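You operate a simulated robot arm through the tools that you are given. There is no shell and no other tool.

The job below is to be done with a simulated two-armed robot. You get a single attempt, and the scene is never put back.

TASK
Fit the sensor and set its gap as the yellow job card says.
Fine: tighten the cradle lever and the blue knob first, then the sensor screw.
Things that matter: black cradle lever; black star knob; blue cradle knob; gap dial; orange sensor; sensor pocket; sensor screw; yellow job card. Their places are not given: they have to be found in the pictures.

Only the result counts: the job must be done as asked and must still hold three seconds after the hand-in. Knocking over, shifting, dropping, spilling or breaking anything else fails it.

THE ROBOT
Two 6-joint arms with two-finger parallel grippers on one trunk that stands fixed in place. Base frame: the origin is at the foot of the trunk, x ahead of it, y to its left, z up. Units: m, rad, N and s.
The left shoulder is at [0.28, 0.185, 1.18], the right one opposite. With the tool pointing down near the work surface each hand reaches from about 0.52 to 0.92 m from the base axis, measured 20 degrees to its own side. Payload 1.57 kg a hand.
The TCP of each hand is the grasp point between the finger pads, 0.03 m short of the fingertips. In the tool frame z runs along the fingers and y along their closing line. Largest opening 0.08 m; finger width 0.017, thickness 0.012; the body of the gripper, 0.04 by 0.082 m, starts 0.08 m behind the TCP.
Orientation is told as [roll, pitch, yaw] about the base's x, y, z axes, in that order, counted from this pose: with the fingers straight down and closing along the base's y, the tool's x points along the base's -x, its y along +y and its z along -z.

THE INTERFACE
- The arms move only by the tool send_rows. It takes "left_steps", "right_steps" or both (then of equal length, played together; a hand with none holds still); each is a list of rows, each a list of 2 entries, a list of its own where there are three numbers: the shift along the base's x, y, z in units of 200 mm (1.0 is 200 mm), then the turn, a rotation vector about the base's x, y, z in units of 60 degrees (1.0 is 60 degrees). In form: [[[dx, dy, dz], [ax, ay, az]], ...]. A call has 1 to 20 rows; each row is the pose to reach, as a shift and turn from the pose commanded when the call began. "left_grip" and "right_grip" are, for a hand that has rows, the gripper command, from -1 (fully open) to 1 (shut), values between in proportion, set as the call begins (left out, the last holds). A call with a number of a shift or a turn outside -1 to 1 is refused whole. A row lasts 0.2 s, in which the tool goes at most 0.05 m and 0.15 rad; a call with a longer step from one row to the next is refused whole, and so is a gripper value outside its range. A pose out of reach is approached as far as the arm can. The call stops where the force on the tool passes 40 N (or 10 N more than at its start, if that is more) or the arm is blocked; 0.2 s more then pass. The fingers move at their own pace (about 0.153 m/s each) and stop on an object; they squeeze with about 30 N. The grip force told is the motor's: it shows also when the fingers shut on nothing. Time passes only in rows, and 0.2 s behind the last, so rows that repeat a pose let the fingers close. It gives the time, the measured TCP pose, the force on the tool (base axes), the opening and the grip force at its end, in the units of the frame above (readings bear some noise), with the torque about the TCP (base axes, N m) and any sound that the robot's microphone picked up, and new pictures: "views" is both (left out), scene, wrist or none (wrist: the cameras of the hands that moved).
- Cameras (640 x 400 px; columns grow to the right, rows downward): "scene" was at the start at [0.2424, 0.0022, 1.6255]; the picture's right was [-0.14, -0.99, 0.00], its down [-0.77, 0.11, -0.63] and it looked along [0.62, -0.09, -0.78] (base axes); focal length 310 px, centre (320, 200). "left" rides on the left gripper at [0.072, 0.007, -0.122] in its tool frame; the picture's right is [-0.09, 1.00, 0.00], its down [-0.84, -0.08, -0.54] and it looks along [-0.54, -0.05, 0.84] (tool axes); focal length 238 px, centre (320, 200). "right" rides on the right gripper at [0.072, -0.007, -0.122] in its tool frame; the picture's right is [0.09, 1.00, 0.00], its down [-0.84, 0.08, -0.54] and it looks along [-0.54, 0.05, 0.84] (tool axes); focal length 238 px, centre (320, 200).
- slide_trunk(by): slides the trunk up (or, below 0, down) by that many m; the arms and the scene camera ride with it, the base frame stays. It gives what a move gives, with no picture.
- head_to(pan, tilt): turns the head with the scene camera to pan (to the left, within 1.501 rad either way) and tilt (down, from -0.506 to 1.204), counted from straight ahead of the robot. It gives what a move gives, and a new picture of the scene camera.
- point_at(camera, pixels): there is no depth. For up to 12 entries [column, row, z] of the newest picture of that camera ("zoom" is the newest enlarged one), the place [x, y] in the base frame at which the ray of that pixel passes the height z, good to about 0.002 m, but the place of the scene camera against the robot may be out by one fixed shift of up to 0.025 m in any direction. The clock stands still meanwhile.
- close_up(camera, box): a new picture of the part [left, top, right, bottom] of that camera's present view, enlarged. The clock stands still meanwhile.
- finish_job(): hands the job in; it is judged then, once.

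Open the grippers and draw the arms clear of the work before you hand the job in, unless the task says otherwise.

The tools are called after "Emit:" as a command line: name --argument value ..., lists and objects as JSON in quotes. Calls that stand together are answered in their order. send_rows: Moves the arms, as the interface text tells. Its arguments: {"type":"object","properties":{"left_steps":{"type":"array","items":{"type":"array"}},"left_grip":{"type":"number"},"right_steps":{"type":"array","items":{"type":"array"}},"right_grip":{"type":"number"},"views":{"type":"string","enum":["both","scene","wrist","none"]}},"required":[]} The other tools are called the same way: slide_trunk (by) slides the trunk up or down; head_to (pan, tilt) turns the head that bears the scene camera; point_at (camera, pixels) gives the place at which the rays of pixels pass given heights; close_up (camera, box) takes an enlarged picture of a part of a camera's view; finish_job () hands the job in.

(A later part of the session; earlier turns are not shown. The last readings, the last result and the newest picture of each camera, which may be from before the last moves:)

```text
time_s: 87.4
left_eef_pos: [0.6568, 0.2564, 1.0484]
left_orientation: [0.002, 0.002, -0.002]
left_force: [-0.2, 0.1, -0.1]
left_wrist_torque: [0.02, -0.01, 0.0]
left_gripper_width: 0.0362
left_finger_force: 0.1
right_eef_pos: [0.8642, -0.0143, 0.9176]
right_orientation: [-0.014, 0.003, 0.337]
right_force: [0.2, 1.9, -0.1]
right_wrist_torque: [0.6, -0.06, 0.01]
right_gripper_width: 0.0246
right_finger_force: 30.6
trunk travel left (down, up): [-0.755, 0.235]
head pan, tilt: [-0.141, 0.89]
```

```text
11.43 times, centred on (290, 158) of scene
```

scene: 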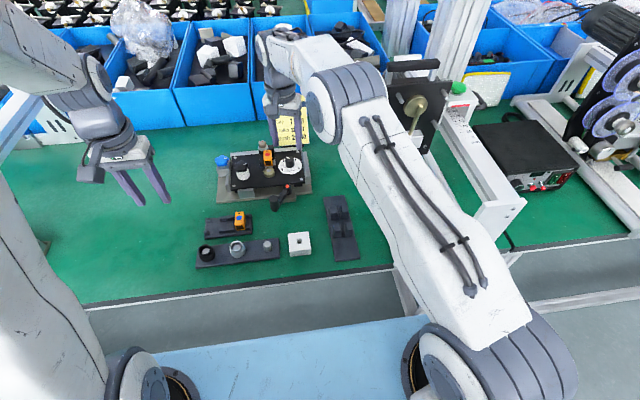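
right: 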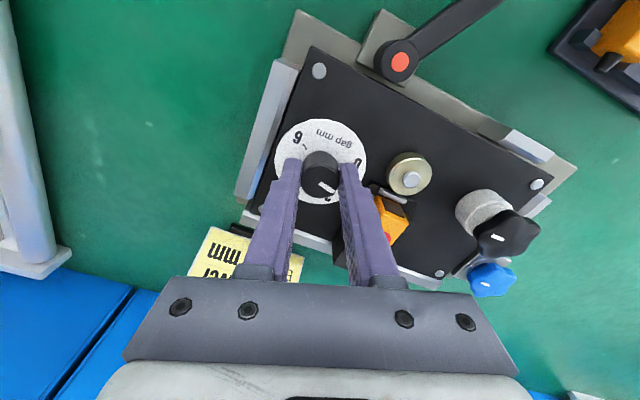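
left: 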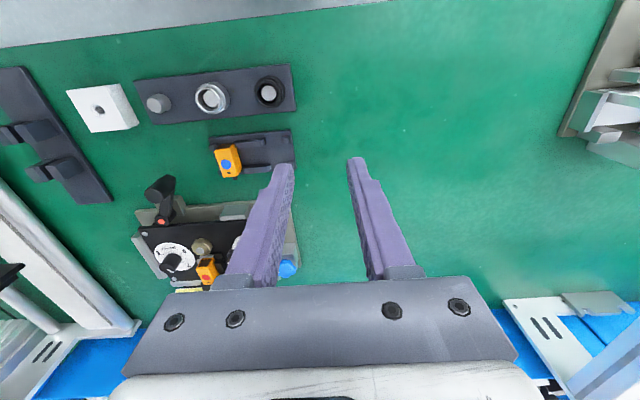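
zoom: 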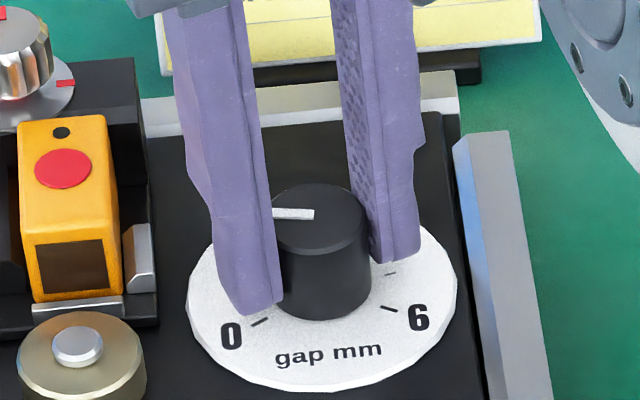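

Total turn 39.2°, so the mark should be at ≈80° (1 mm); in the scene it points left along the 1 tick. I open to 0.036 m and rise.

Emit:
send_rows --right_steps '[[[0, 0, 0], [0, 0, 0]], [[0, 0, 0], [0, 0, 0]], [[0, 0, 0.1], [0, 0, 0]], [[0, 0, 0.25], [0, 0, 0]], [[-0.1, -0.02, 0.4], [0, 0, 0]]]' --right_grip 0.1 --views "wrist"

Emit:
close_up --camera "right" --box '[260, 80, 380, 180]'

Emit:
close_up --camera "scene" --box '[270, 140, 310, 175]'

```text
time_s: 88.6
left_eef_pos: [0.6559, 0.256, 1.0486]
left_orientation: [0.001, 0.003, -0.005]
left_force: [0.0, 0.2, 0.0]
left_wrist_torque: [-0.02, 0.03, -0.02]
left_gripper_width: 0.0359
left_finger_force: 0.0
right_eef_pos: [0.8447, -0.0206, 0.997]
right_orientation: [-0.016, 0.004, 0.333]
right_force: [0.0, 0.6, -0.1]
right_wrist_torque: [0.01, 0.06, -0.02]
right_gripper_width: 0.0357
right_finger_force: 0.0
trunk travel left (down, up): [-0.755, 0.235]
head pan, tilt: [-0.141, 0.89]
```

right: 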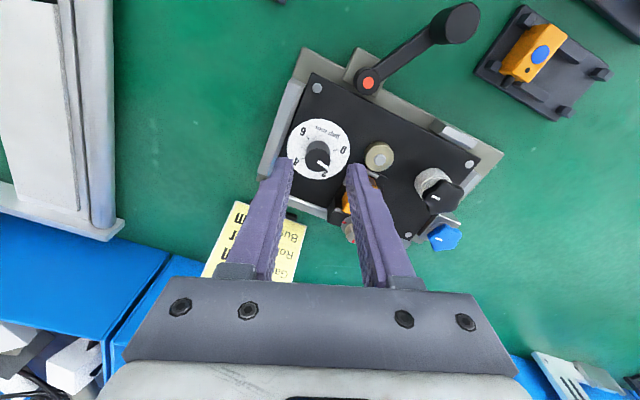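

```text
4.00 times, centred on (320, 130) of right
```

zoom: 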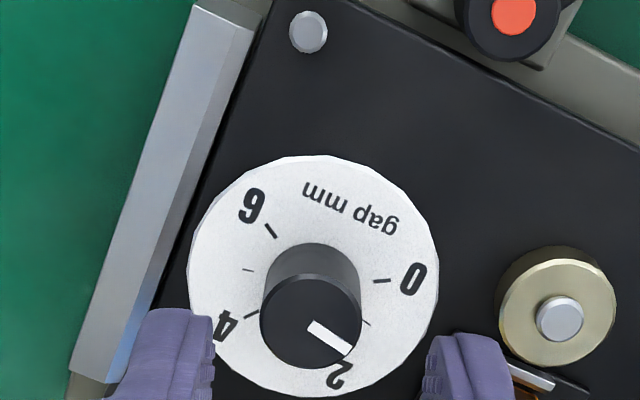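

```text
11.43 times, centred on (290, 158) of scene
```

zoom: 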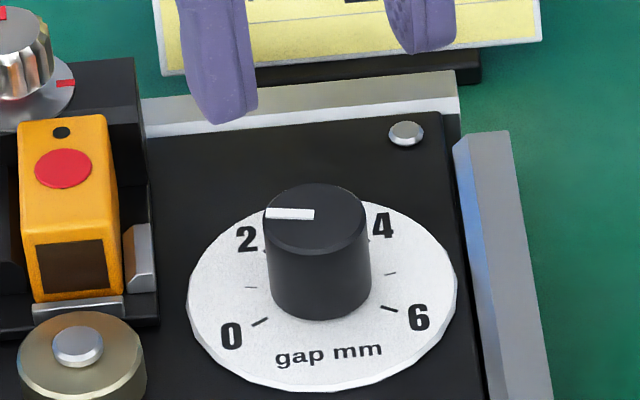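

I measure the mark's direction precisely in the right view: mark ends (312,325)→(348,351), ticks 0 (382,281), 1 (366,323), 6 (271,231), 5 (249,270), 4 (224,316).

Emit:
close_up --camera "right" --box '[280, 120, 360, 190]'

```text
5.71 times, centred on (320, 155) of right
```

zoom: 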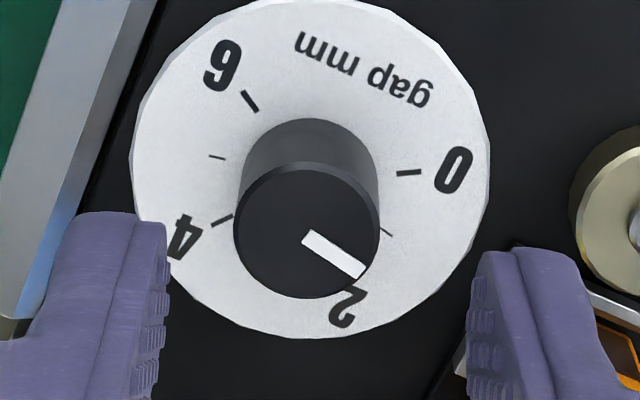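

Emit:
point_at --camera "zoom" --pixels '[[307, 234, 0.906], [307, 234, 0.906], [307, 234, 0.906], [307, 234, 0.906], [307, 234, 0.906], [307, 234, 0.906], [362, 272, 0.906], [362, 272, 0.906], [362, 272, 0.906], [362, 272, 0.906], [362, 272, 0.906], [362, 272, 0.906]]'

Emit:
point_at --camera "zoom" --pixels '[[409, 172, 0.883], [409, 172, 0.883], [409, 172, 0.883], [388, 233, 0.883], [388, 233, 0.883], [388, 233, 0.883], [222, 221, 0.883], [222, 221, 0.883], [217, 157, 0.883], [217, 157, 0.883], [250, 100, 0.883], [250, 100, 0.883]]'

```text
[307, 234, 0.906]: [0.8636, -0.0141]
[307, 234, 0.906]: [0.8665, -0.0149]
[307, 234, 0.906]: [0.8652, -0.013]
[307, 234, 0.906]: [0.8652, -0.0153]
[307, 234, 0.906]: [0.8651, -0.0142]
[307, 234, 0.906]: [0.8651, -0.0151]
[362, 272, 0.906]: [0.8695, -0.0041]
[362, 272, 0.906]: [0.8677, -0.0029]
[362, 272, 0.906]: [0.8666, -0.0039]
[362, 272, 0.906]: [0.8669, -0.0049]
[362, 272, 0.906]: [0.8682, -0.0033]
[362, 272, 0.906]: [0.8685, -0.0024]
```

```text
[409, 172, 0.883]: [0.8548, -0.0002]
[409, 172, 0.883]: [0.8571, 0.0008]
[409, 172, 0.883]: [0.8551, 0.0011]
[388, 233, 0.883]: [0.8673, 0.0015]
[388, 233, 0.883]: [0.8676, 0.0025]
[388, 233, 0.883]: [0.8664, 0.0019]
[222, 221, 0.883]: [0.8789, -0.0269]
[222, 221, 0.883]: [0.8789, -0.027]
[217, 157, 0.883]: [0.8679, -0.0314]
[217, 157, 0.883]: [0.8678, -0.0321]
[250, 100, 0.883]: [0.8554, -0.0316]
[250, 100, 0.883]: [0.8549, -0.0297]
```

The wrist view gives the mark at ≈75–80°. I cross-check in the scene close-up: mark ends (314,215)→(266,212), ticks 1 (251,288), 0 (260,322), 5 (390,273), 6 (388,308).

Emit:
close_up --camera "scene" --box '[276, 142, 306, 174]'

```text
12.50 times, centred on (291, 158) of scene
```

zoom: 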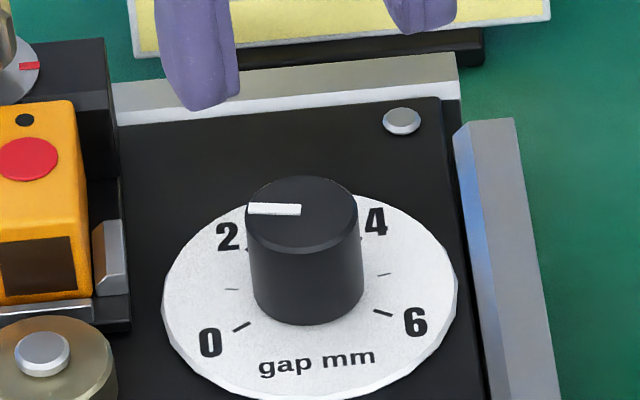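

Scene geometry puts the mark at ≈79° — about 1.0 mm. Before doing the sensor screw I locate the job card's lower edge so the hand stays clear: scene (276,146.5), (309,143.5), base (282,147), (304,145).

Emit:
point_at --camera "scene" --pixels '[[276.25, 146.5, 0.87], [309.1, 143.5, 0.87], [282, 147.5, 0.85], [304, 145.5, 0.85], [276.25, 146.5, 0.86], [306, 96, 1.0], [269, 98, 1.0]]'

Emit:
close_up --camera "left" --box '[120, 180, 320, 310]'

Emit:
close_up --camera "right" --box '[190, 160, 400, 290]'

```text
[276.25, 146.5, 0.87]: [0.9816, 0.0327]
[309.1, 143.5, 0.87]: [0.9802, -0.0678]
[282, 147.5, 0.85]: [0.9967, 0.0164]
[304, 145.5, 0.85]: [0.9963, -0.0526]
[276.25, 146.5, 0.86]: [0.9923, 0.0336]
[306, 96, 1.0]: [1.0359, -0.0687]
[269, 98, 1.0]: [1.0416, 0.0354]
```

```text
3.08 times, centred on (220, 245) of left
```

zoom: 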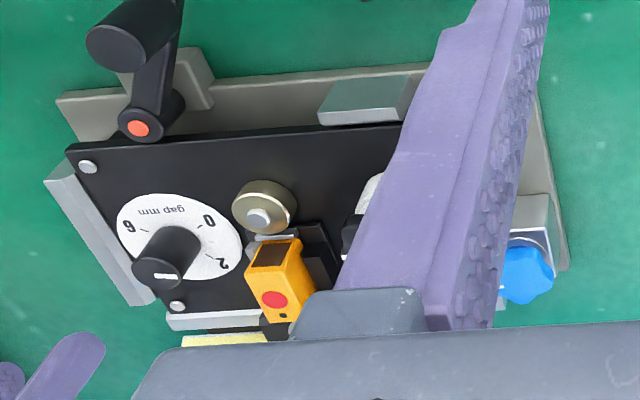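

```text
3.05 times, centred on (295, 225) of right
```

zoom: 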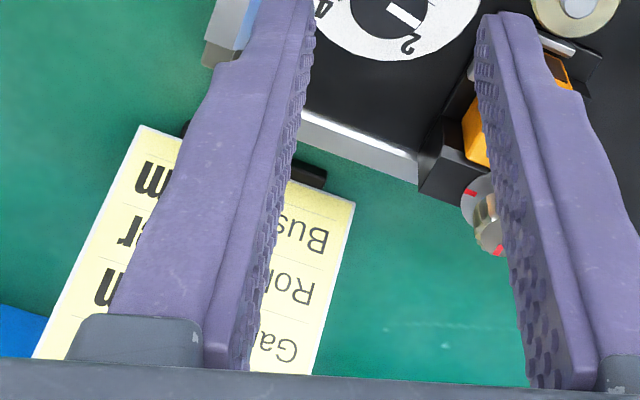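

The card lies at x≥0.965, y≤0.02, clear of the screw work. I retreat the right hand and unwind its yaw.

Emit:
send_rows --right_steps '[[[-0.15, -0.1, 0.02], [0, 0, -0.05]], [[-0.35, -0.25, 0.02], [0, 0, -0.11]], [[-0.55, -0.4, 0.02], [0, 0, -0.17]], [[-0.75, -0.55, 0.02], [0, 0, -0.23]], [[-0.9, -0.7, 0.02], [0, 0, -0.29]], [[-1.0, -0.85, 0.02], [0, 0, -0.318]]]' --views "none"

Emit:
send_rows --left_steps '[[[0.1, -0.1, 0], [0, -0.0833, 0]], [[0.25, -0.25, 0], [0, -0.1667, 0]], [[0.4, -0.4, 0], [0, -0.25, 0]], [[0.55, -0.55, 0], [0, -0.3333, 0]], [[0.7, -0.7, 0], [0, -0.4167, 0]], [[0.8, -0.85, 0], [0, -0.4167, 0]]]' --left_grip 0.1 --views "both"

```text
time_s: 90.0
left_eef_pos: [0.657, 0.2571, 1.0488]
left_orientation: [0.0, 0.001, -0.003]
left_force: [0.0, 0.8, 0.5]
left_wrist_torque: [-0.01, -0.02, -0.03]
left_gripper_width: 0.0361
left_finger_force: 0.1
right_eef_pos: [0.6448, -0.1893, 1.0011]
right_orientation: [-0.019, 0.002, 0.001]
right_force: [0.4, 0.4, 0.4]
right_wrist_torque: [-0.03, -0.01, -0.01]
right_gripper_width: 0.036
right_finger_force: 0.1
trunk travel left (down, up): [-0.755, 0.235]
head pan, tilt: [-0.141, 0.89]
```

```text
time_s: 91.4
left_eef_pos: [0.8181, 0.0827, 1.0493]
left_orientation: [0.002, -0.437, -0.002]
left_force: [-0.5, -0.6, -0.2]
left_wrist_torque: [0.0, -0.01, -0.02]
left_gripper_width: 0.0358
left_finger_force: 0.1
right_eef_pos: [0.6451, -0.189, 1.0004]
right_orientation: [-0.018, 0.004, 0.002]
right_force: [-0.9, 0.4, 0.6]
right_wrist_torque: [0.01, 0.02, 0.01]
right_gripper_width: 0.0358
right_finger_force: 0.1
trunk travel left (down, up): [-0.755, 0.235]
head pan, tilt: [-0.141, 0.89]
```

scene: 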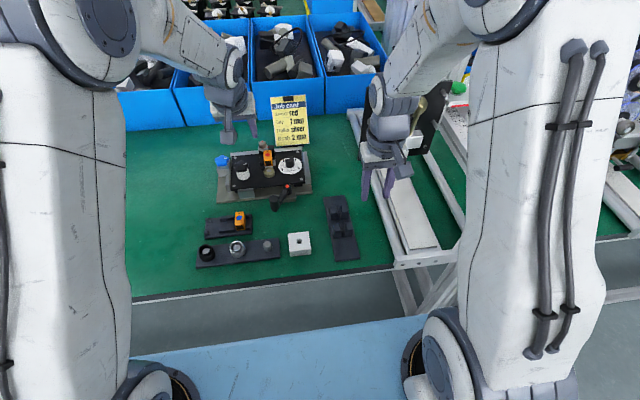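
left: 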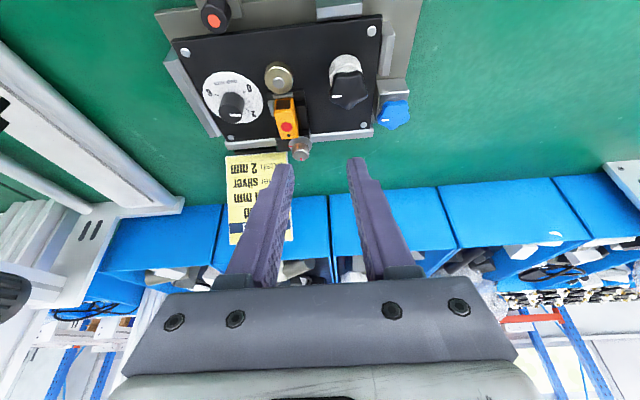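

The left tool is tilted 25° (fingers forward). I measure the sensor screw near (300,148) from here.

Emit:
close_up --camera "left" --box '[260, 85, 350, 170]'

```text
4.71 times, centred on (305, 128) of left
```

zoom: 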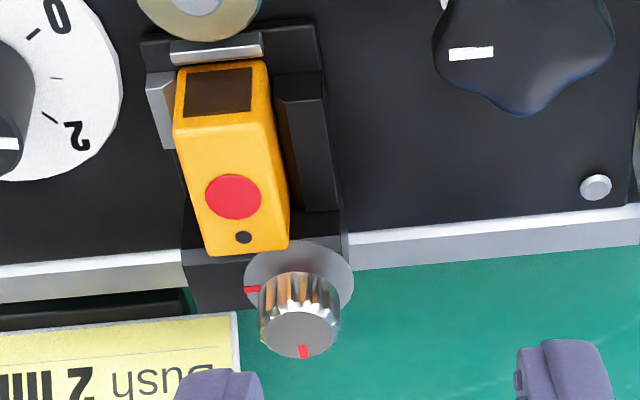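

Emit:
point_at --camera "zoom" --pixels '[[300, 333, 0.922], [300, 333, 0.922], [300, 333, 0.922], [300, 333, 0.922], [299, 291, 0.905], [299, 291, 0.905], [299, 291, 0.905], [299, 291, 0.905], [300, 333, 0.93], [300, 333, 0.93], [230, 255, 0.909], [230, 255, 0.909]]'

```text
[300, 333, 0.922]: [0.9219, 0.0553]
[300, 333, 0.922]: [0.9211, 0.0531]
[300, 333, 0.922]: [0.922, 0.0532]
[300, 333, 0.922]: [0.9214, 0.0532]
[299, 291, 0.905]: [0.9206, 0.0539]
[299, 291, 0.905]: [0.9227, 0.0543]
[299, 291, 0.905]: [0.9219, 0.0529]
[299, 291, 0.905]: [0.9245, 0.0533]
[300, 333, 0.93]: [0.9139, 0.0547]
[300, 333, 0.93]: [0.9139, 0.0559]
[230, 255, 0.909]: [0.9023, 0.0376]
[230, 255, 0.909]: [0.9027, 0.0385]
```

The screw axis is at (0.9215,0.0536), top 0.922. I rotate the tilted tool +33° about vertical and move above the screw at z≈1.0.

Emit:
send_rows --left_steps '[[[0.09, -0.036, 0], [0, 0, 0.11]], [[0.18, -0.072, -0.05], [0, 0, 0.22]], [[0.28, -0.108, -0.1], [0, 0, 0.33]], [[0.37, -0.144, -0.15], [0, 0, 0.44]], [[0.464, -0.18, -0.2], [0, 0, 0.55]], [[0.464, -0.18, -0.24], [0, 0, 0.55]], [[0.464, -0.18, -0.24], [0, 0, 0.55]]]' --left_grip 0.1 --views "both"

Emit:
close_up --camera "left" --box '[250, 90, 390, 200]'

Emit:
close_up --camera "scene" --box '[230, 100, 310, 170]'

```text
time_s: 93.0
left_eef_pos: [0.9087, 0.0456, 1.0003]
left_orientation: [0.001, -0.434, 0.574]
left_force: [-0.1, -1.0, -0.5]
left_wrist_torque: [-0.04, 0.01, 0.0]
left_gripper_width: 0.036
left_finger_force: 0.1
right_eef_pos: [0.6458, -0.188, 0.9997]
right_orientation: [-0.018, 0.006, 0.002]
right_force: [0.2, -0.5, -0.1]
right_wrist_torque: [0.03, 0.05, 0.02]
right_gripper_width: 0.0362
right_finger_force: 0.0
trunk travel left (down, up): [-0.755, 0.235]
head pan, tilt: [-0.141, 0.89]
```

scene: 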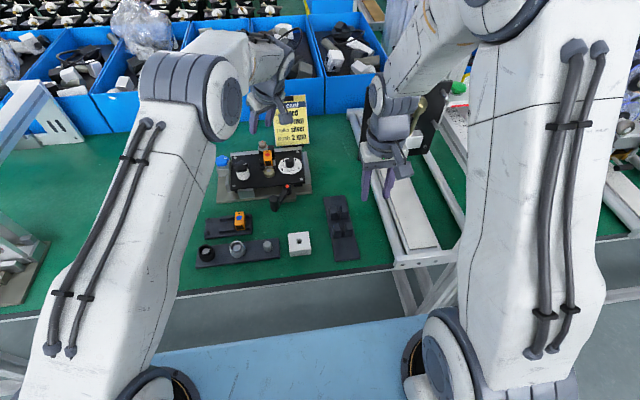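
left: 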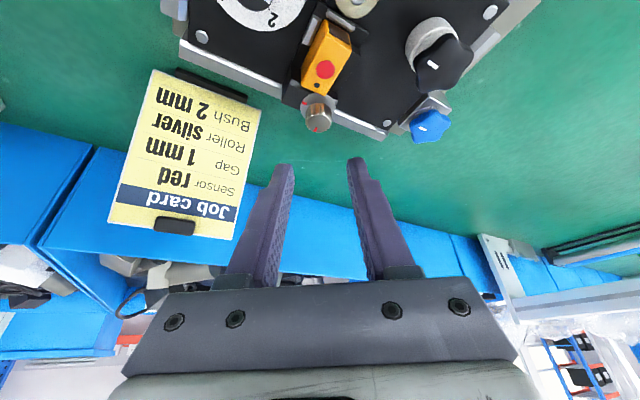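

```text
3.64 times, centred on (320, 145) of left
```

zoom: 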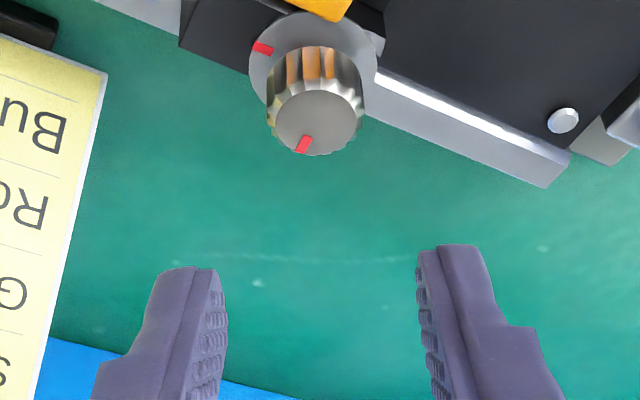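

```text
5.71 times, centred on (270, 135) of scene
```

zoom: 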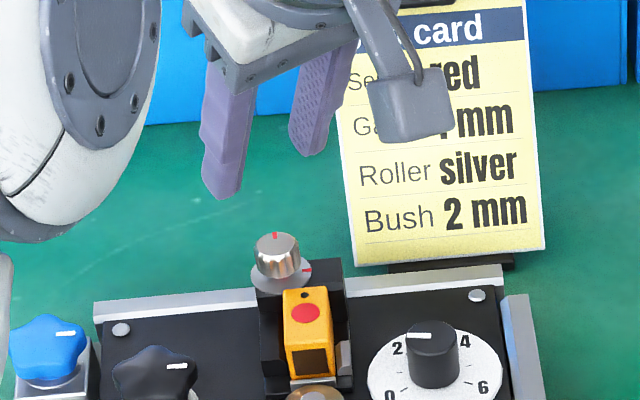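

The knob is centred between the fingers laterally. I descend to z≈0.955 with a 2.4 mm forward correction and check.

Emit:
send_rows --left_steps '[[[0.01, 0.0065, -0.08], [0, 0, 0]], [[0.01, 0.0065, -0.16], [0, 0, 0]], [[0.01, 0.0065, -0.225], [0, 0, 0]], [[0.01, 0.0065, -0.225], [0, 0, 0]]]' --left_grip 0.1 --views "wrist"

Emit:
close_up --camera "left" --box '[260, 110, 380, 210]'

Emit:
close_up --camera "scene" --box '[240, 115, 300, 165]'

```text
time_s: 94.0
left_eef_pos: [0.9117, 0.0493, 0.9553]
left_orientation: [0.002, -0.434, 0.573]
left_force: [-0.2, -0.2, -0.7]
left_wrist_torque: [0.03, 0.03, 0.0]
left_gripper_width: 0.0359
left_finger_force: 0.0
right_eef_pos: [0.6447, -0.1899, 1.0009]
right_orientation: [-0.016, 0.003, 0.001]
right_force: [0.7, 0.4, -0.4]
right_wrist_torque: [-0.02, -0.03, -0.01]
right_gripper_width: 0.036
right_finger_force: 0.0
trunk travel left (down, up): [-0.755, 0.235]
head pan, tilt: [-0.141, 0.89]
```

left: 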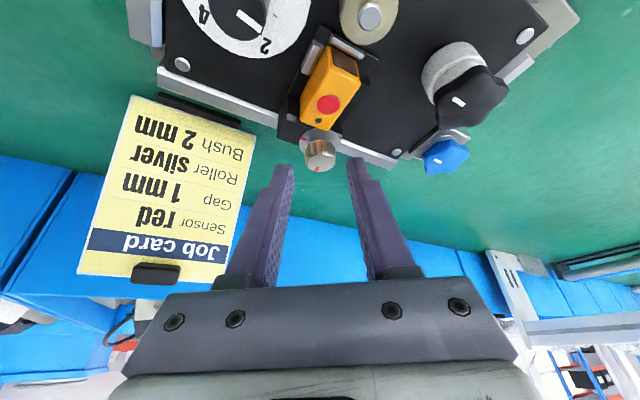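

```text
4.00 times, centred on (320, 160) of left
```

zoom: 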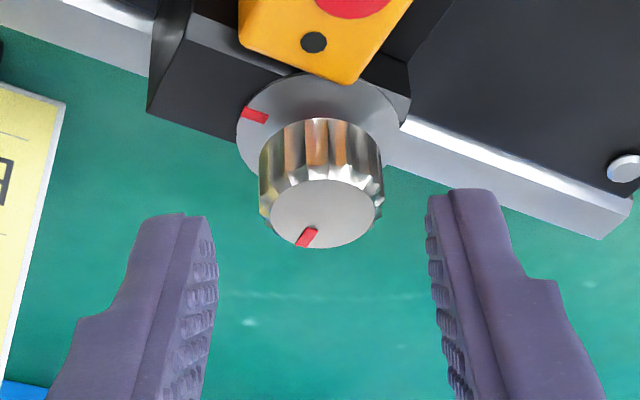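

```text
8.00 times, centred on (270, 140) of scene
```

zoom: 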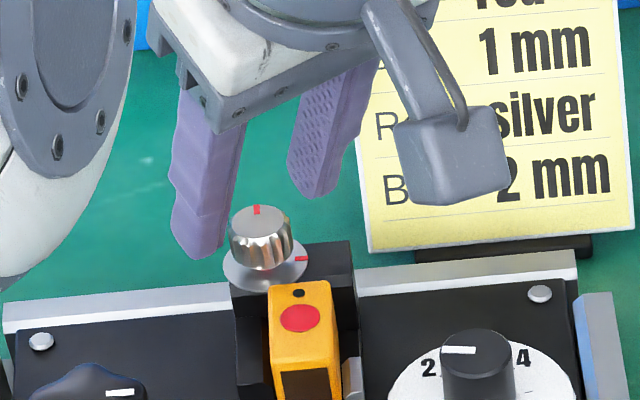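

The knob is centred and the forward offset is right (≈12 mm from TCP to axis). I lower to z≈0.939.

Emit:
send_rows --left_steps '[[[0, 0, -0.03], [0, 0, 0]], [[0, 0, -0.06], [0, 0, 0]], [[0, 0, -0.08], [0, 0, 0]], [[0, 0, -0.08], [0, 0, 0]]]' --left_grip 0.1 --views "wrist"

Emit:
close_up --camera "left" --box '[260, 110, 380, 210]'

Emit:
close_up --camera "scene" --box '[240, 115, 300, 165]'

```text
time_s: 95.0
left_eef_pos: [0.9113, 0.0497, 0.9374]
left_orientation: [0.0, -0.435, 0.573]
left_force: [-0.4, 0.4, -0.6]
left_wrist_torque: [0.01, 0.02, 0.01]
left_gripper_width: 0.0361
left_finger_force: 0.0
right_eef_pos: [0.6458, -0.1886, 1.0011]
right_orientation: [-0.016, 0.003, 0.002]
right_force: [0.6, -0.1, -0.4]
right_wrist_torque: [0.0, 0.0, 0.0]
right_gripper_width: 0.0361
right_finger_force: 0.0
trunk travel left (down, up): [-0.755, 0.235]
head pan, tilt: [-0.141, 0.89]
```

left: 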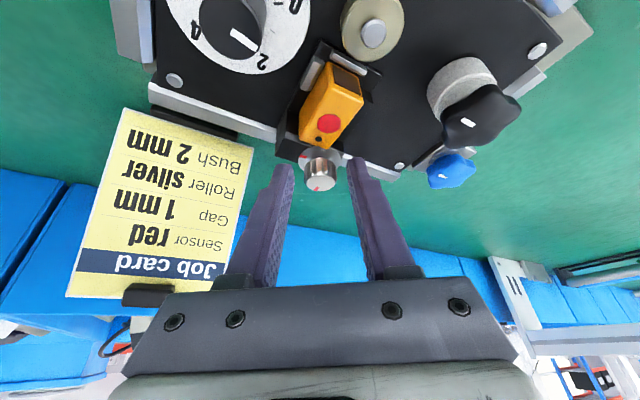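

```text
4.00 times, centred on (320, 160) of left
```

zoom: 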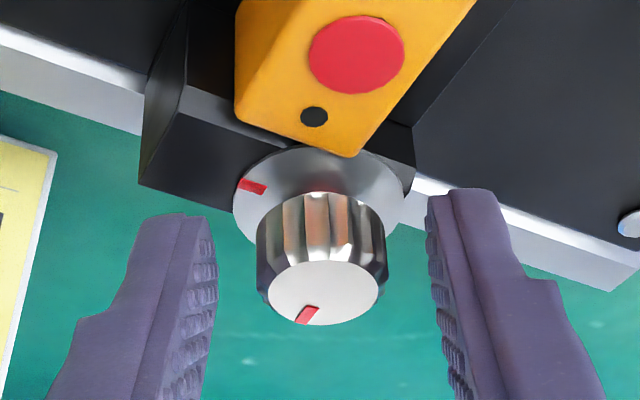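

```text
8.00 times, centred on (270, 140) of scene
```

zoom: 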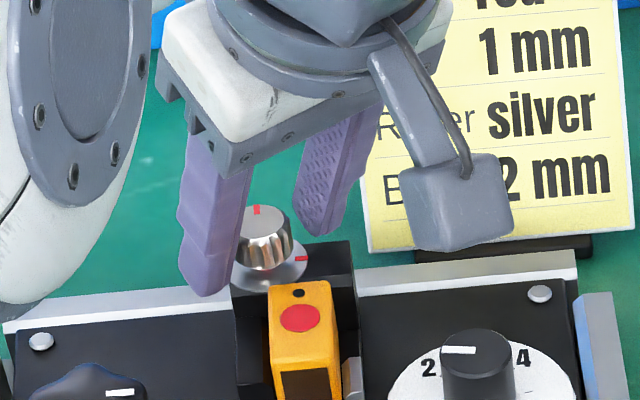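

The knob (323,292) is centred between the fingers at tip depth. I close the left gripper on it.

Emit:
send_rows --left_steps '[[[0, 0, 0], [0, 0, 0]], [[0, 0, 0], [0, 0, 0]], [[0, 0, 0], [0, 0, 0]]]' --left_grip 1 --views "wrist"

Emit:
close_up --camera "left" --box '[260, 110, 380, 210]'

Emit:
close_up --camera "scene" --box '[245, 125, 295, 165]'

```text
time_s: 95.8
left_eef_pos: [0.9104, 0.0492, 0.9384]
left_orientation: [0.002, -0.436, 0.573]
left_force: [-0.9, -0.2, 0.2]
left_wrist_torque: [0.04, -0.02, 0.01]
left_gripper_width: 0.0205
left_finger_force: 30.0
right_eef_pos: [0.646, -0.1894, 1.0004]
right_orientation: [-0.017, 0.003, 0.002]
right_force: [0.6, -0.1, -0.5]
right_wrist_torque: [0.01, -0.01, 0.01]
right_gripper_width: 0.0361
right_finger_force: 0.1
trunk travel left (down, up): [-0.755, 0.235]
head pan, tilt: [-0.141, 0.89]
```

left: 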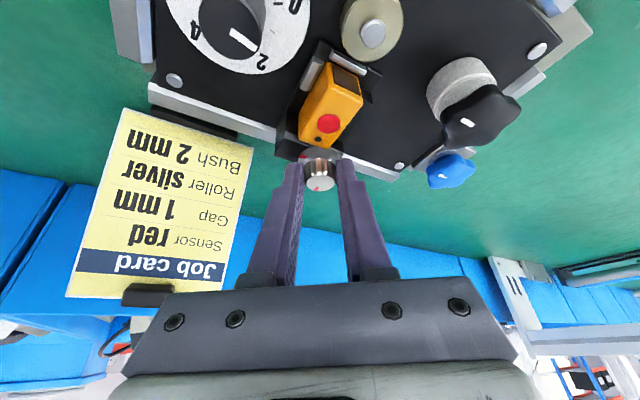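

```text
4.00 times, centred on (320, 160) of left
```

zoom: 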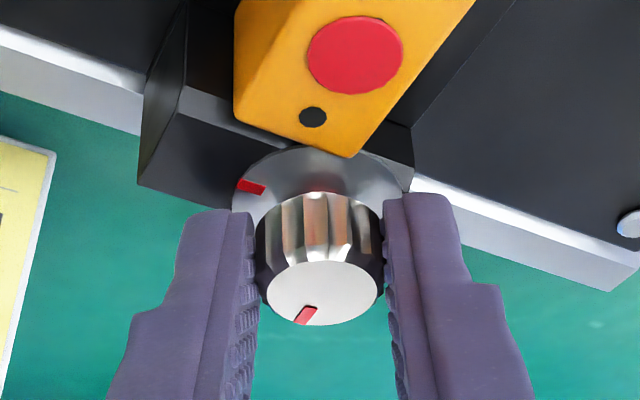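

```text
10.00 times, centred on (270, 145) of scene
```

zoom: 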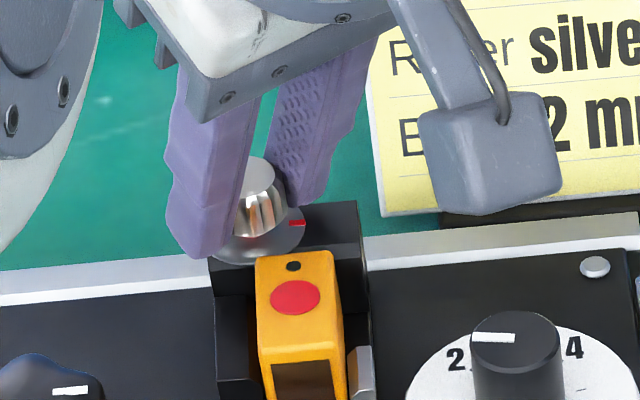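

Gripped with no stray force. I turn the screw clockwise about its axis by 0.52 rad (30°), the tool moving on its small arc, and check.

Emit:
send_rows --left_steps '[[[-0.004, 0.007, 0], [0, 0, -0.1241]], [[-0.007, 0.0147, 0], [0, 0, -0.2483]], [[-0.009, 0.0225, 0], [0, 0, -0.3724]], [[-0.01, 0.0306, 0], [0, 0, -0.4966]]]' --views "wrist"

Emit:
close_up --camera "left" --box '[260, 110, 380, 210]'

Emit:
close_up --camera "scene" --box '[245, 125, 295, 165]'

```text
time_s: 96.8
left_eef_pos: [0.9094, 0.054, 0.9385]
left_orientation: [0.0, -0.436, 0.051]
left_force: [8.9, -6.4, -3.8]
left_wrist_torque: [-0.16, -0.13, -0.07]
left_gripper_width: 0.0207
left_finger_force: 30.0
right_eef_pos: [0.6455, -0.1897, 1.0006]
right_orientation: [-0.014, 0.005, 0.001]
right_force: [-0.5, -0.2, -0.2]
right_wrist_torque: [0.01, 0.0, -0.01]
right_gripper_width: 0.0362
right_finger_force: 0.0
trunk travel left (down, up): [-0.755, 0.235]
head pan, tilt: [-0.141, 0.89]
```

left: 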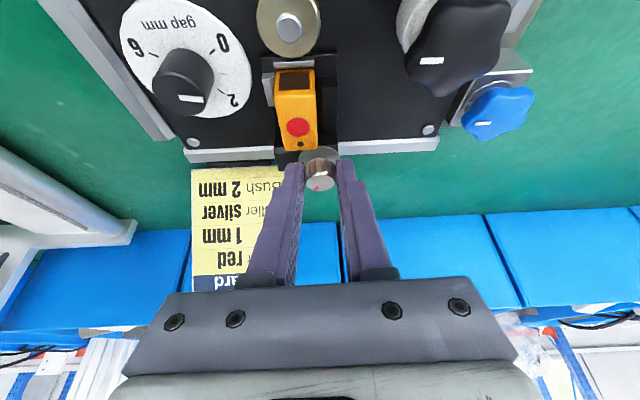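

```text
4.00 times, centred on (320, 160) of left
```

zoom: 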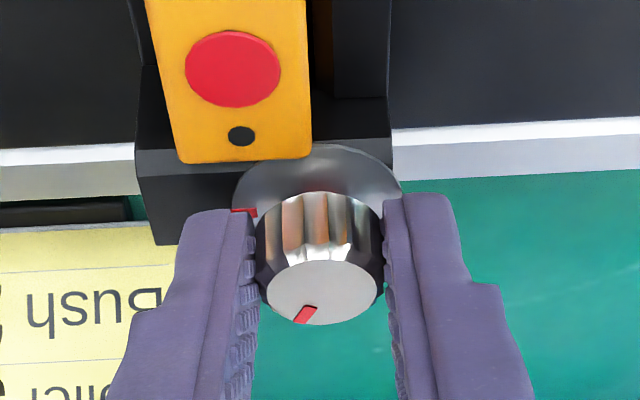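

```text
10.00 times, centred on (270, 145) of scene
```

zoom: 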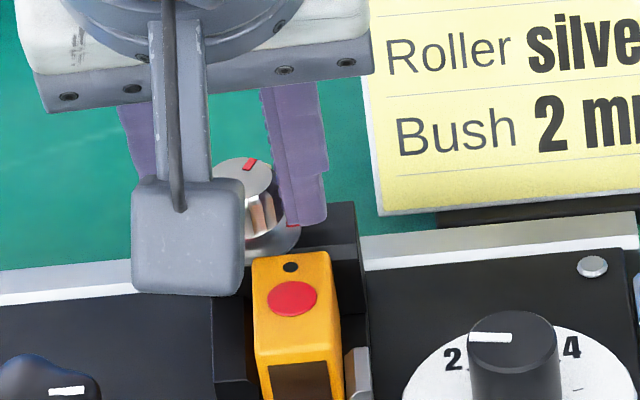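

The knob turns with the fingers (mark fixed in the wrist picture); small side force only. I continue another 0.4 rad with a 1 mm relief.

Emit:
send_rows --left_steps '[[[0.005, 0.003, 0], [0, 0, -0.1241]], [[0.006, 0.011, 0], [0, 0, -0.2483]], [[0.0085, 0.0195, 0], [0, 0, -0.382]]]' --views "wrist"

Emit:
close_up --camera "left" --box '[260, 110, 380, 210]'

Emit:
close_up --camera "scene" --box '[245, 125, 295, 165]'

```text
time_s: 97.6
left_eef_pos: [0.9107, 0.0579, 0.9374]
left_orientation: [0.0, -0.429, -0.348]
left_force: [1.3, -8.1, -5.9]
left_wrist_torque: [-0.16, 0.24, -0.05]
left_gripper_width: 0.0206
left_finger_force: 30.0
right_eef_pos: [0.646, -0.1892, 1.0006]
right_orientation: [-0.017, 0.004, 0.001]
right_force: [-0.3, -0.7, 0.6]
right_wrist_torque: [-0.01, 0.02, 0.0]
right_gripper_width: 0.0361
right_finger_force: 0.1
trunk travel left (down, up): [-0.755, 0.235]
head pan, tilt: [-0.141, 0.89]
```

left: 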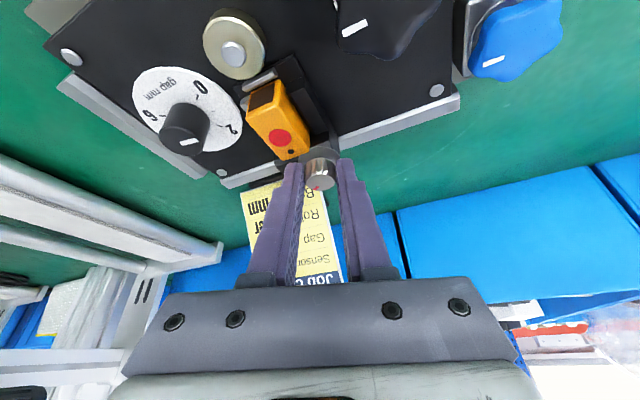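

```text
4.00 times, centred on (320, 160) of left
```

zoom: 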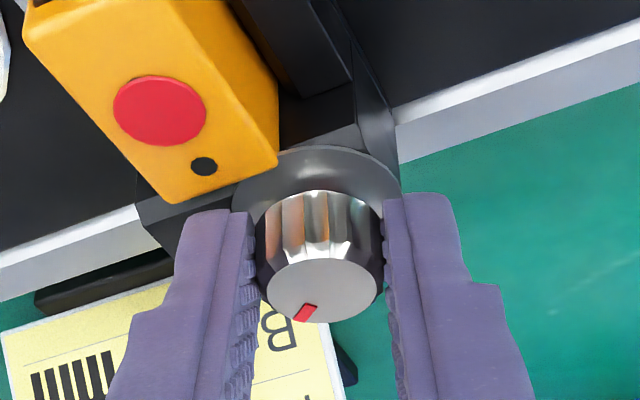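

```text
10.00 times, centred on (270, 145) of scene
```

zoom: 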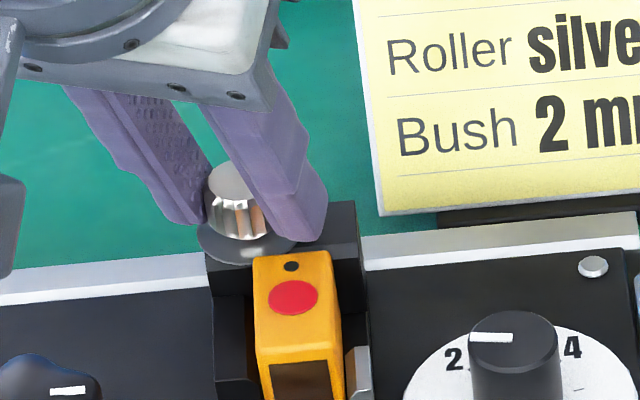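

Turned 52.8° and the knob still follows. The lower finger is now near the sensor's back corner, so I open slightly (0.028 m) and rise 3 cm for a regrasp.

Emit:
send_rows --left_steps '[[[0, 0, 0], [0, 0, 0]], [[0, 0, 0], [0, 0, 0]], [[0, 0, 0.05], [0, 0, 0]], [[0, 0, 0.15], [0, 0, 0]]]' --left_grip 0.3 --views "wrist"

Emit:
close_up --camera "scene" --box '[245, 120, 305, 170]'

```text
time_s: 98.6
left_eef_pos: [0.9087, 0.0598, 0.9697]
left_orientation: [0.001, -0.434, -0.349]
left_force: [-0.1, -0.7, 0.2]
left_wrist_torque: [-0.02, -0.03, 0.01]
left_gripper_width: 0.0283
left_finger_force: 0.1
right_eef_pos: [0.645, -0.19, 1.0008]
right_orientation: [-0.016, 0.004, 0.002]
right_force: [0.6, 0.3, 0.0]
right_wrist_torque: [0.03, 0.03, -0.01]
right_gripper_width: 0.0361
right_finger_force: 0.1
trunk travel left (down, up): [-0.755, 0.235]
head pan, tilt: [-0.141, 0.89]
```

left: 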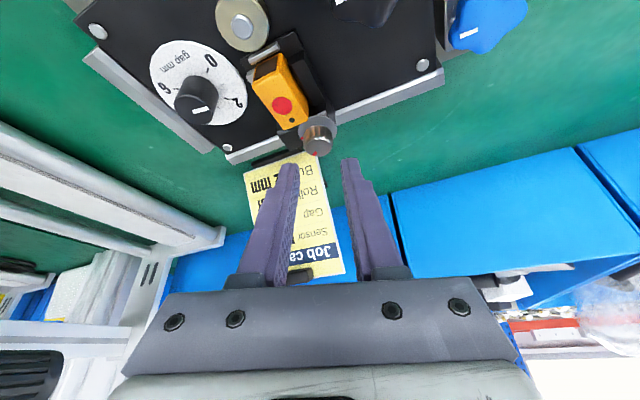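

```text
8.00 times, centred on (275, 145) of scene
```

zoom: 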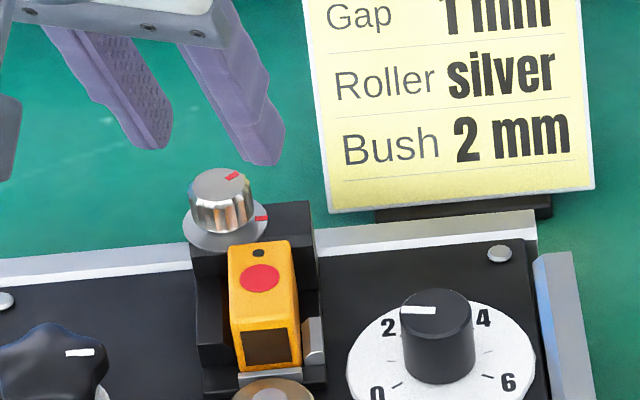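

The screw's mark moved to about half-way toward the washer's mark. I rotate the tool back +0.92 rad at this height to the starting grasp direction.

Emit:
send_rows --left_steps '[[[0, -0.007, 0], [0, 0, 0.1255]], [[0, -0.014, 0], [0, 0, 0.251]], [[0, -0.021, 0], [0, 0, 0.3765]], [[0.001, -0.028, 0], [0, 0, 0.502]], [[0.001, -0.035, 0], [0, 0, 0.6275]], [[0.0015, -0.043, 0], [0, 0, 0.753]], [[0.0015, -0.05, 0], [0, 0, 0.8786]], [[0.0015, -0.05, 0], [0, 0, 0.8786]]]' --left_grip 0.1 --views "wrist"

Emit:
close_up --camera "left" --box '[260, 100, 380, 200]'

```text
time_s: 100.4
left_eef_pos: [0.9101, 0.0486, 0.9696]
left_orientation: [0.002, -0.435, 0.576]
left_force: [-0.4, 0.4, 0.9]
left_wrist_torque: [0.01, 0.0, 0.01]
left_gripper_width: 0.0359
left_finger_force: 0.1
right_eef_pos: [0.6447, -0.19, 1.0014]
right_orientation: [-0.016, 0.004, 0.0]
right_force: [0.0, 0.5, 0.1]
right_wrist_torque: [0.01, 0.0, -0.01]
right_gripper_width: 0.0362
right_finger_force: 0.1
trunk travel left (down, up): [-0.755, 0.235]
head pan, tilt: [-0.141, 0.89]
```

left: 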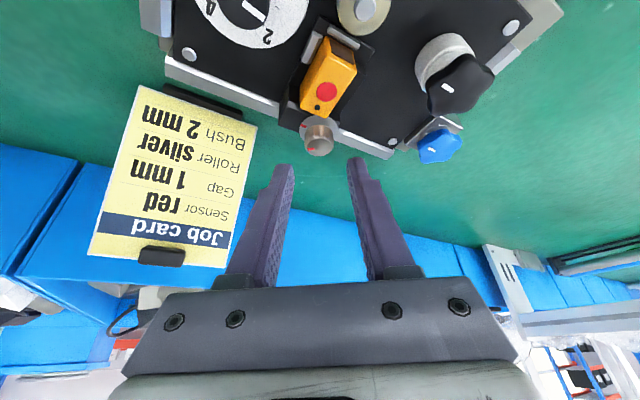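

```text
4.00 times, centred on (320, 150) of left
```

zoom: 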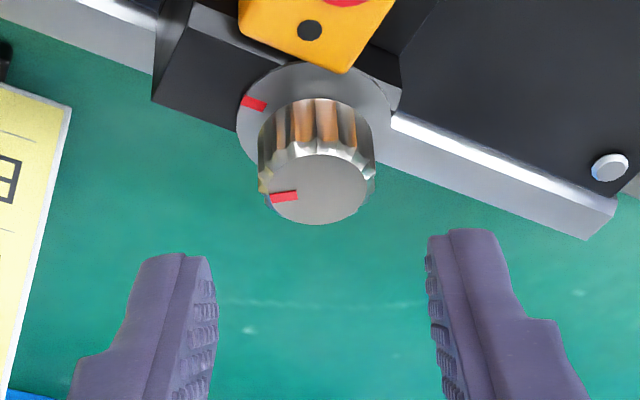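

Centred again. I descend 3.1 cm to the same grasp height.

Emit:
send_rows --left_steps '[[[0, 0, -0.06], [0, 0, 0]], [[0, 0, -0.12], [0, 0, 0]], [[0, 0, -0.156], [0, 0, 0]], [[0, 0, -0.156], [0, 0, 0]]]' --left_grip 0.1 --views "wrist"

Emit:
close_up --camera "left" --box '[260, 110, 380, 210]'

```text
time_s: 101.4
left_eef_pos: [0.9103, 0.0483, 0.9384]
left_orientation: [0.003, -0.436, 0.571]
left_force: [-0.2, 0.6, -0.6]
left_wrist_torque: [-0.01, 0.03, -0.01]
left_gripper_width: 0.036
left_finger_force: 0.0
right_eef_pos: [0.6455, -0.1889, 0.9999]
right_orientation: [-0.017, 0.004, 0.001]
right_force: [0.3, 0.6, 0.4]
right_wrist_torque: [-0.03, -0.02, 0.01]
right_gripper_width: 0.0358
right_finger_force: 0.1
trunk travel left (down, up): [-0.755, 0.235]
head pan, tilt: [-0.141, 0.89]
```

left: 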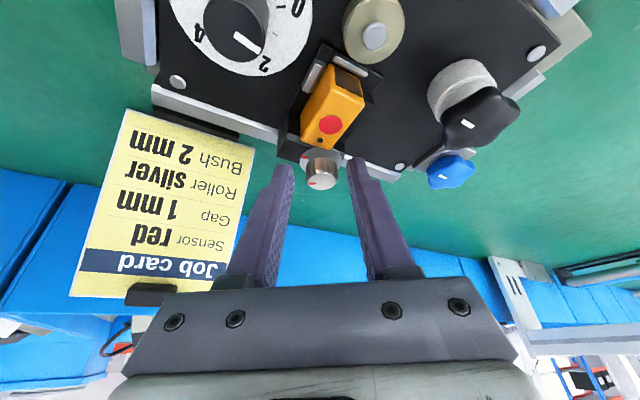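

```text
4.00 times, centred on (320, 160) of left
```

zoom: 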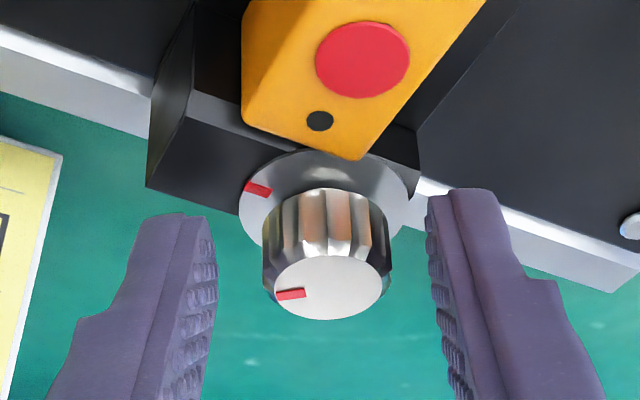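

Good alignment (about 1 mm off; corrected). I close the gripper on the screw again.

Emit:
send_rows --left_steps '[[[-0.0027, 0.0045, 0], [0, 0, 0]], [[-0.0027, 0.0045, 0], [0, 0, 0]], [[-0.0027, 0.0045, 0], [0, 0, 0]], [[-0.0027, 0.0045, 0], [0, 0, 0]]]' --left_grip 1 --views "none"

Emit:
send_rows --left_steps '[[[-0.003, 0.006, 0], [0, 0, -0.1241]], [[-0.0055, 0.0127, 0], [0, 0, -0.2483]], [[-0.0065, 0.0195, 0], [0, 0, -0.3724]], [[-0.0065, 0.0266, 0], [0, 0, -0.4966]]]' --views "wrist"

Emit:
close_up --camera "left" --box '[260, 110, 380, 210]'

Emit:
close_up --camera "scene" --box '[245, 125, 295, 165]'

```text
time_s: 102.4
left_eef_pos: [0.9092, 0.0485, 0.9383]
left_orientation: [0.002, -0.434, 0.574]
left_force: [0.6, -0.1, 0.7]
left_wrist_torque: [-0.02, 0.0, 0.0]
left_gripper_width: 0.0209
left_finger_force: 29.9
right_eef_pos: [0.6455, -0.1889, 1.0013]
right_orientation: [-0.015, 0.004, 0.002]
right_force: [-0.9, -0.6, -0.2]
right_wrist_torque: [0.0, 0.01, -0.03]
right_gripper_width: 0.036
right_finger_force: 0.0
trunk travel left (down, up): [-0.755, 0.235]
head pan, tilt: [-0.141, 0.89]
```

```text
time_s: 103.4
left_eef_pos: [0.9082, 0.0551, 0.9387]
left_orientation: [0.004, -0.435, 0.05]
left_force: [-6.6, -5.5, 0.0]
left_wrist_torque: [-0.2, 0.41, -0.07]
left_gripper_width: 0.0208
left_finger_force: 29.8
right_eef_pos: [0.6448, -0.1909, 1.0013]
right_orientation: [-0.016, 0.003, 0.001]
right_force: [0.4, 0.6, 0.1]
right_wrist_torque: [-0.01, -0.03, -0.01]
right_gripper_width: 0.0359
right_finger_force: 0.0
trunk travel left (down, up): [-0.755, 0.235]
head pan, tilt: [-0.141, 0.89]
```

left: 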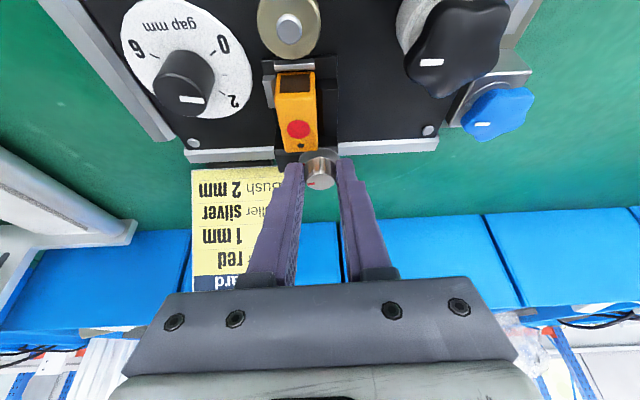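

```text
4.00 times, centred on (320, 160) of left
```

zoom: 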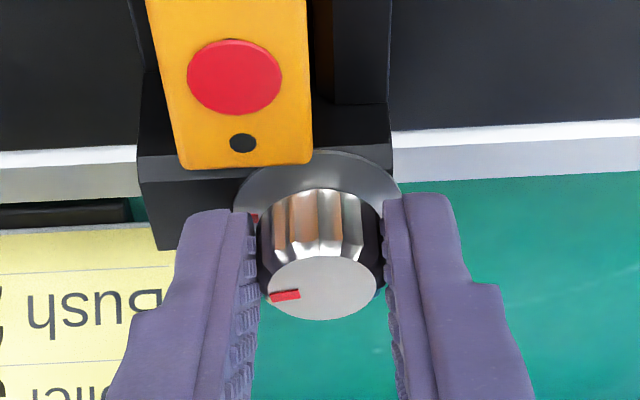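

```text
10.00 times, centred on (270, 145) of scene
```

zoom: 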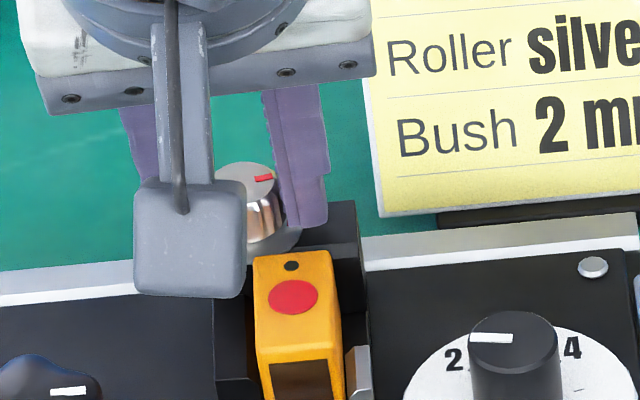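

About 83° turned in total; still easy. I continue 0.26 rad and watch for the stop.

Emit:
send_rows --left_steps '[[[-0.0025, 0.0045, 0], [0, 0, -0.1241]], [[-0.0012, 0.0125, 0], [0, 0, -0.2483]]]' --views "wrist"

Emit:
close_up --camera "left" --box '[260, 110, 380, 210]'

```text
time_s: 104.0
left_eef_pos: [0.9095, 0.058, 0.9381]
left_orientation: [0.001, -0.435, -0.207]
left_force: [-1.0, -4.3, 0.1]
left_wrist_torque: [-0.06, 0.25, 0.13]
left_gripper_width: 0.0209
left_finger_force: 29.9
right_eef_pos: [0.6439, -0.1895, 1.0005]
right_orientation: [-0.018, 0.003, 0.001]
right_force: [-0.2, 0.1, 0.2]
right_wrist_torque: [0.01, -0.02, -0.02]
right_gripper_width: 0.0359
right_finger_force: 0.0
trunk travel left (down, up): [-0.755, 0.235]
head pan, tilt: [-0.141, 0.89]
```

left: 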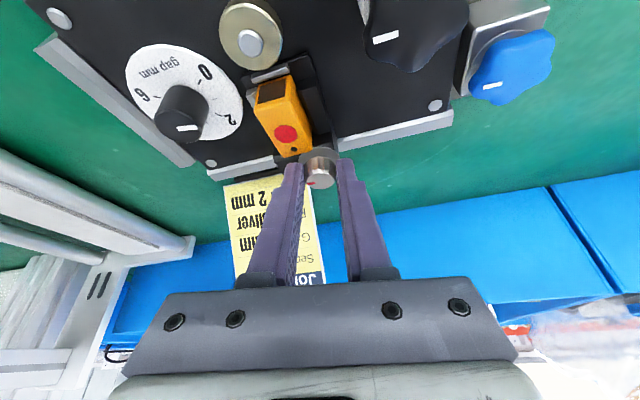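

```text
4.00 times, centred on (320, 160) of left
```

zoom: 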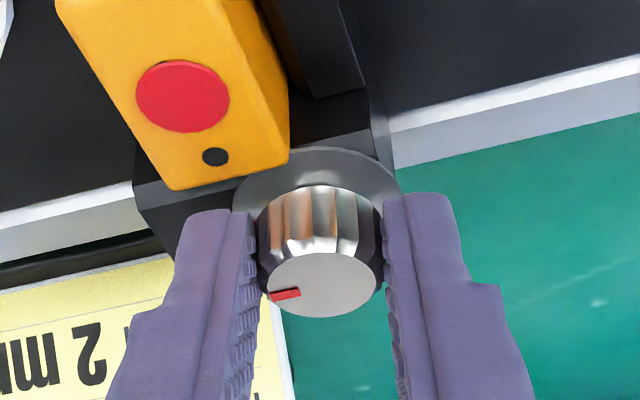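

A small counter-torque (0.13 N·m) begins at ≈97.6°. I turn another 0.14 rad to reach the stop.

Emit:
send_rows --left_steps '[[[0.0012, 0.0042, 0], [0, 0, -0.067]], [[0.0024, 0.0084, 0], [0, 0, -0.134]]]' --views "wrist"

Emit:
close_up --camera "left" --box '[260, 110, 380, 210]'

```text
time_s: 104.6
left_eef_pos: [0.9102, 0.0585, 0.9392]
left_orientation: [0.001, -0.436, -0.349]
left_force: [0.0, -9.8, -0.4]
left_wrist_torque: [-0.25, -0.04, 0.14]
left_gripper_width: 0.021
left_finger_force: 30.3
right_eef_pos: [0.6447, -0.1894, 1.0004]
right_orientation: [-0.014, 0.004, 0.002]
right_force: [-0.4, 0.8, -0.3]
right_wrist_torque: [0.02, -0.02, -0.02]
right_gripper_width: 0.0361
right_finger_force: 0.2
trunk travel left (down, up): [-0.755, 0.235]
head pan, tilt: [-0.141, 0.89]
```

left: 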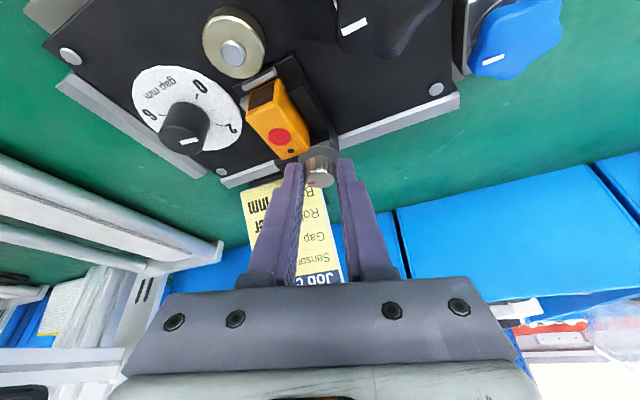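

```text
4.00 times, centred on (320, 160) of left
```

zoom: 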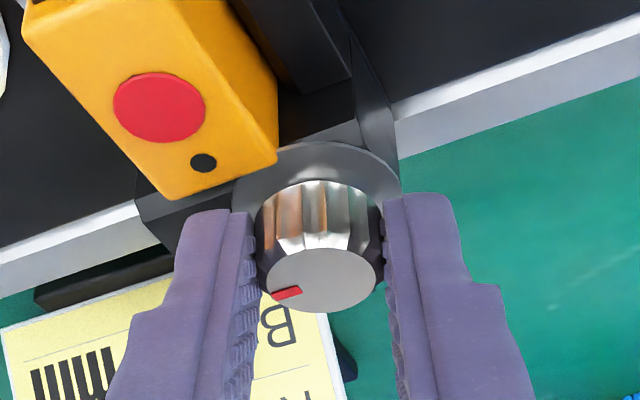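

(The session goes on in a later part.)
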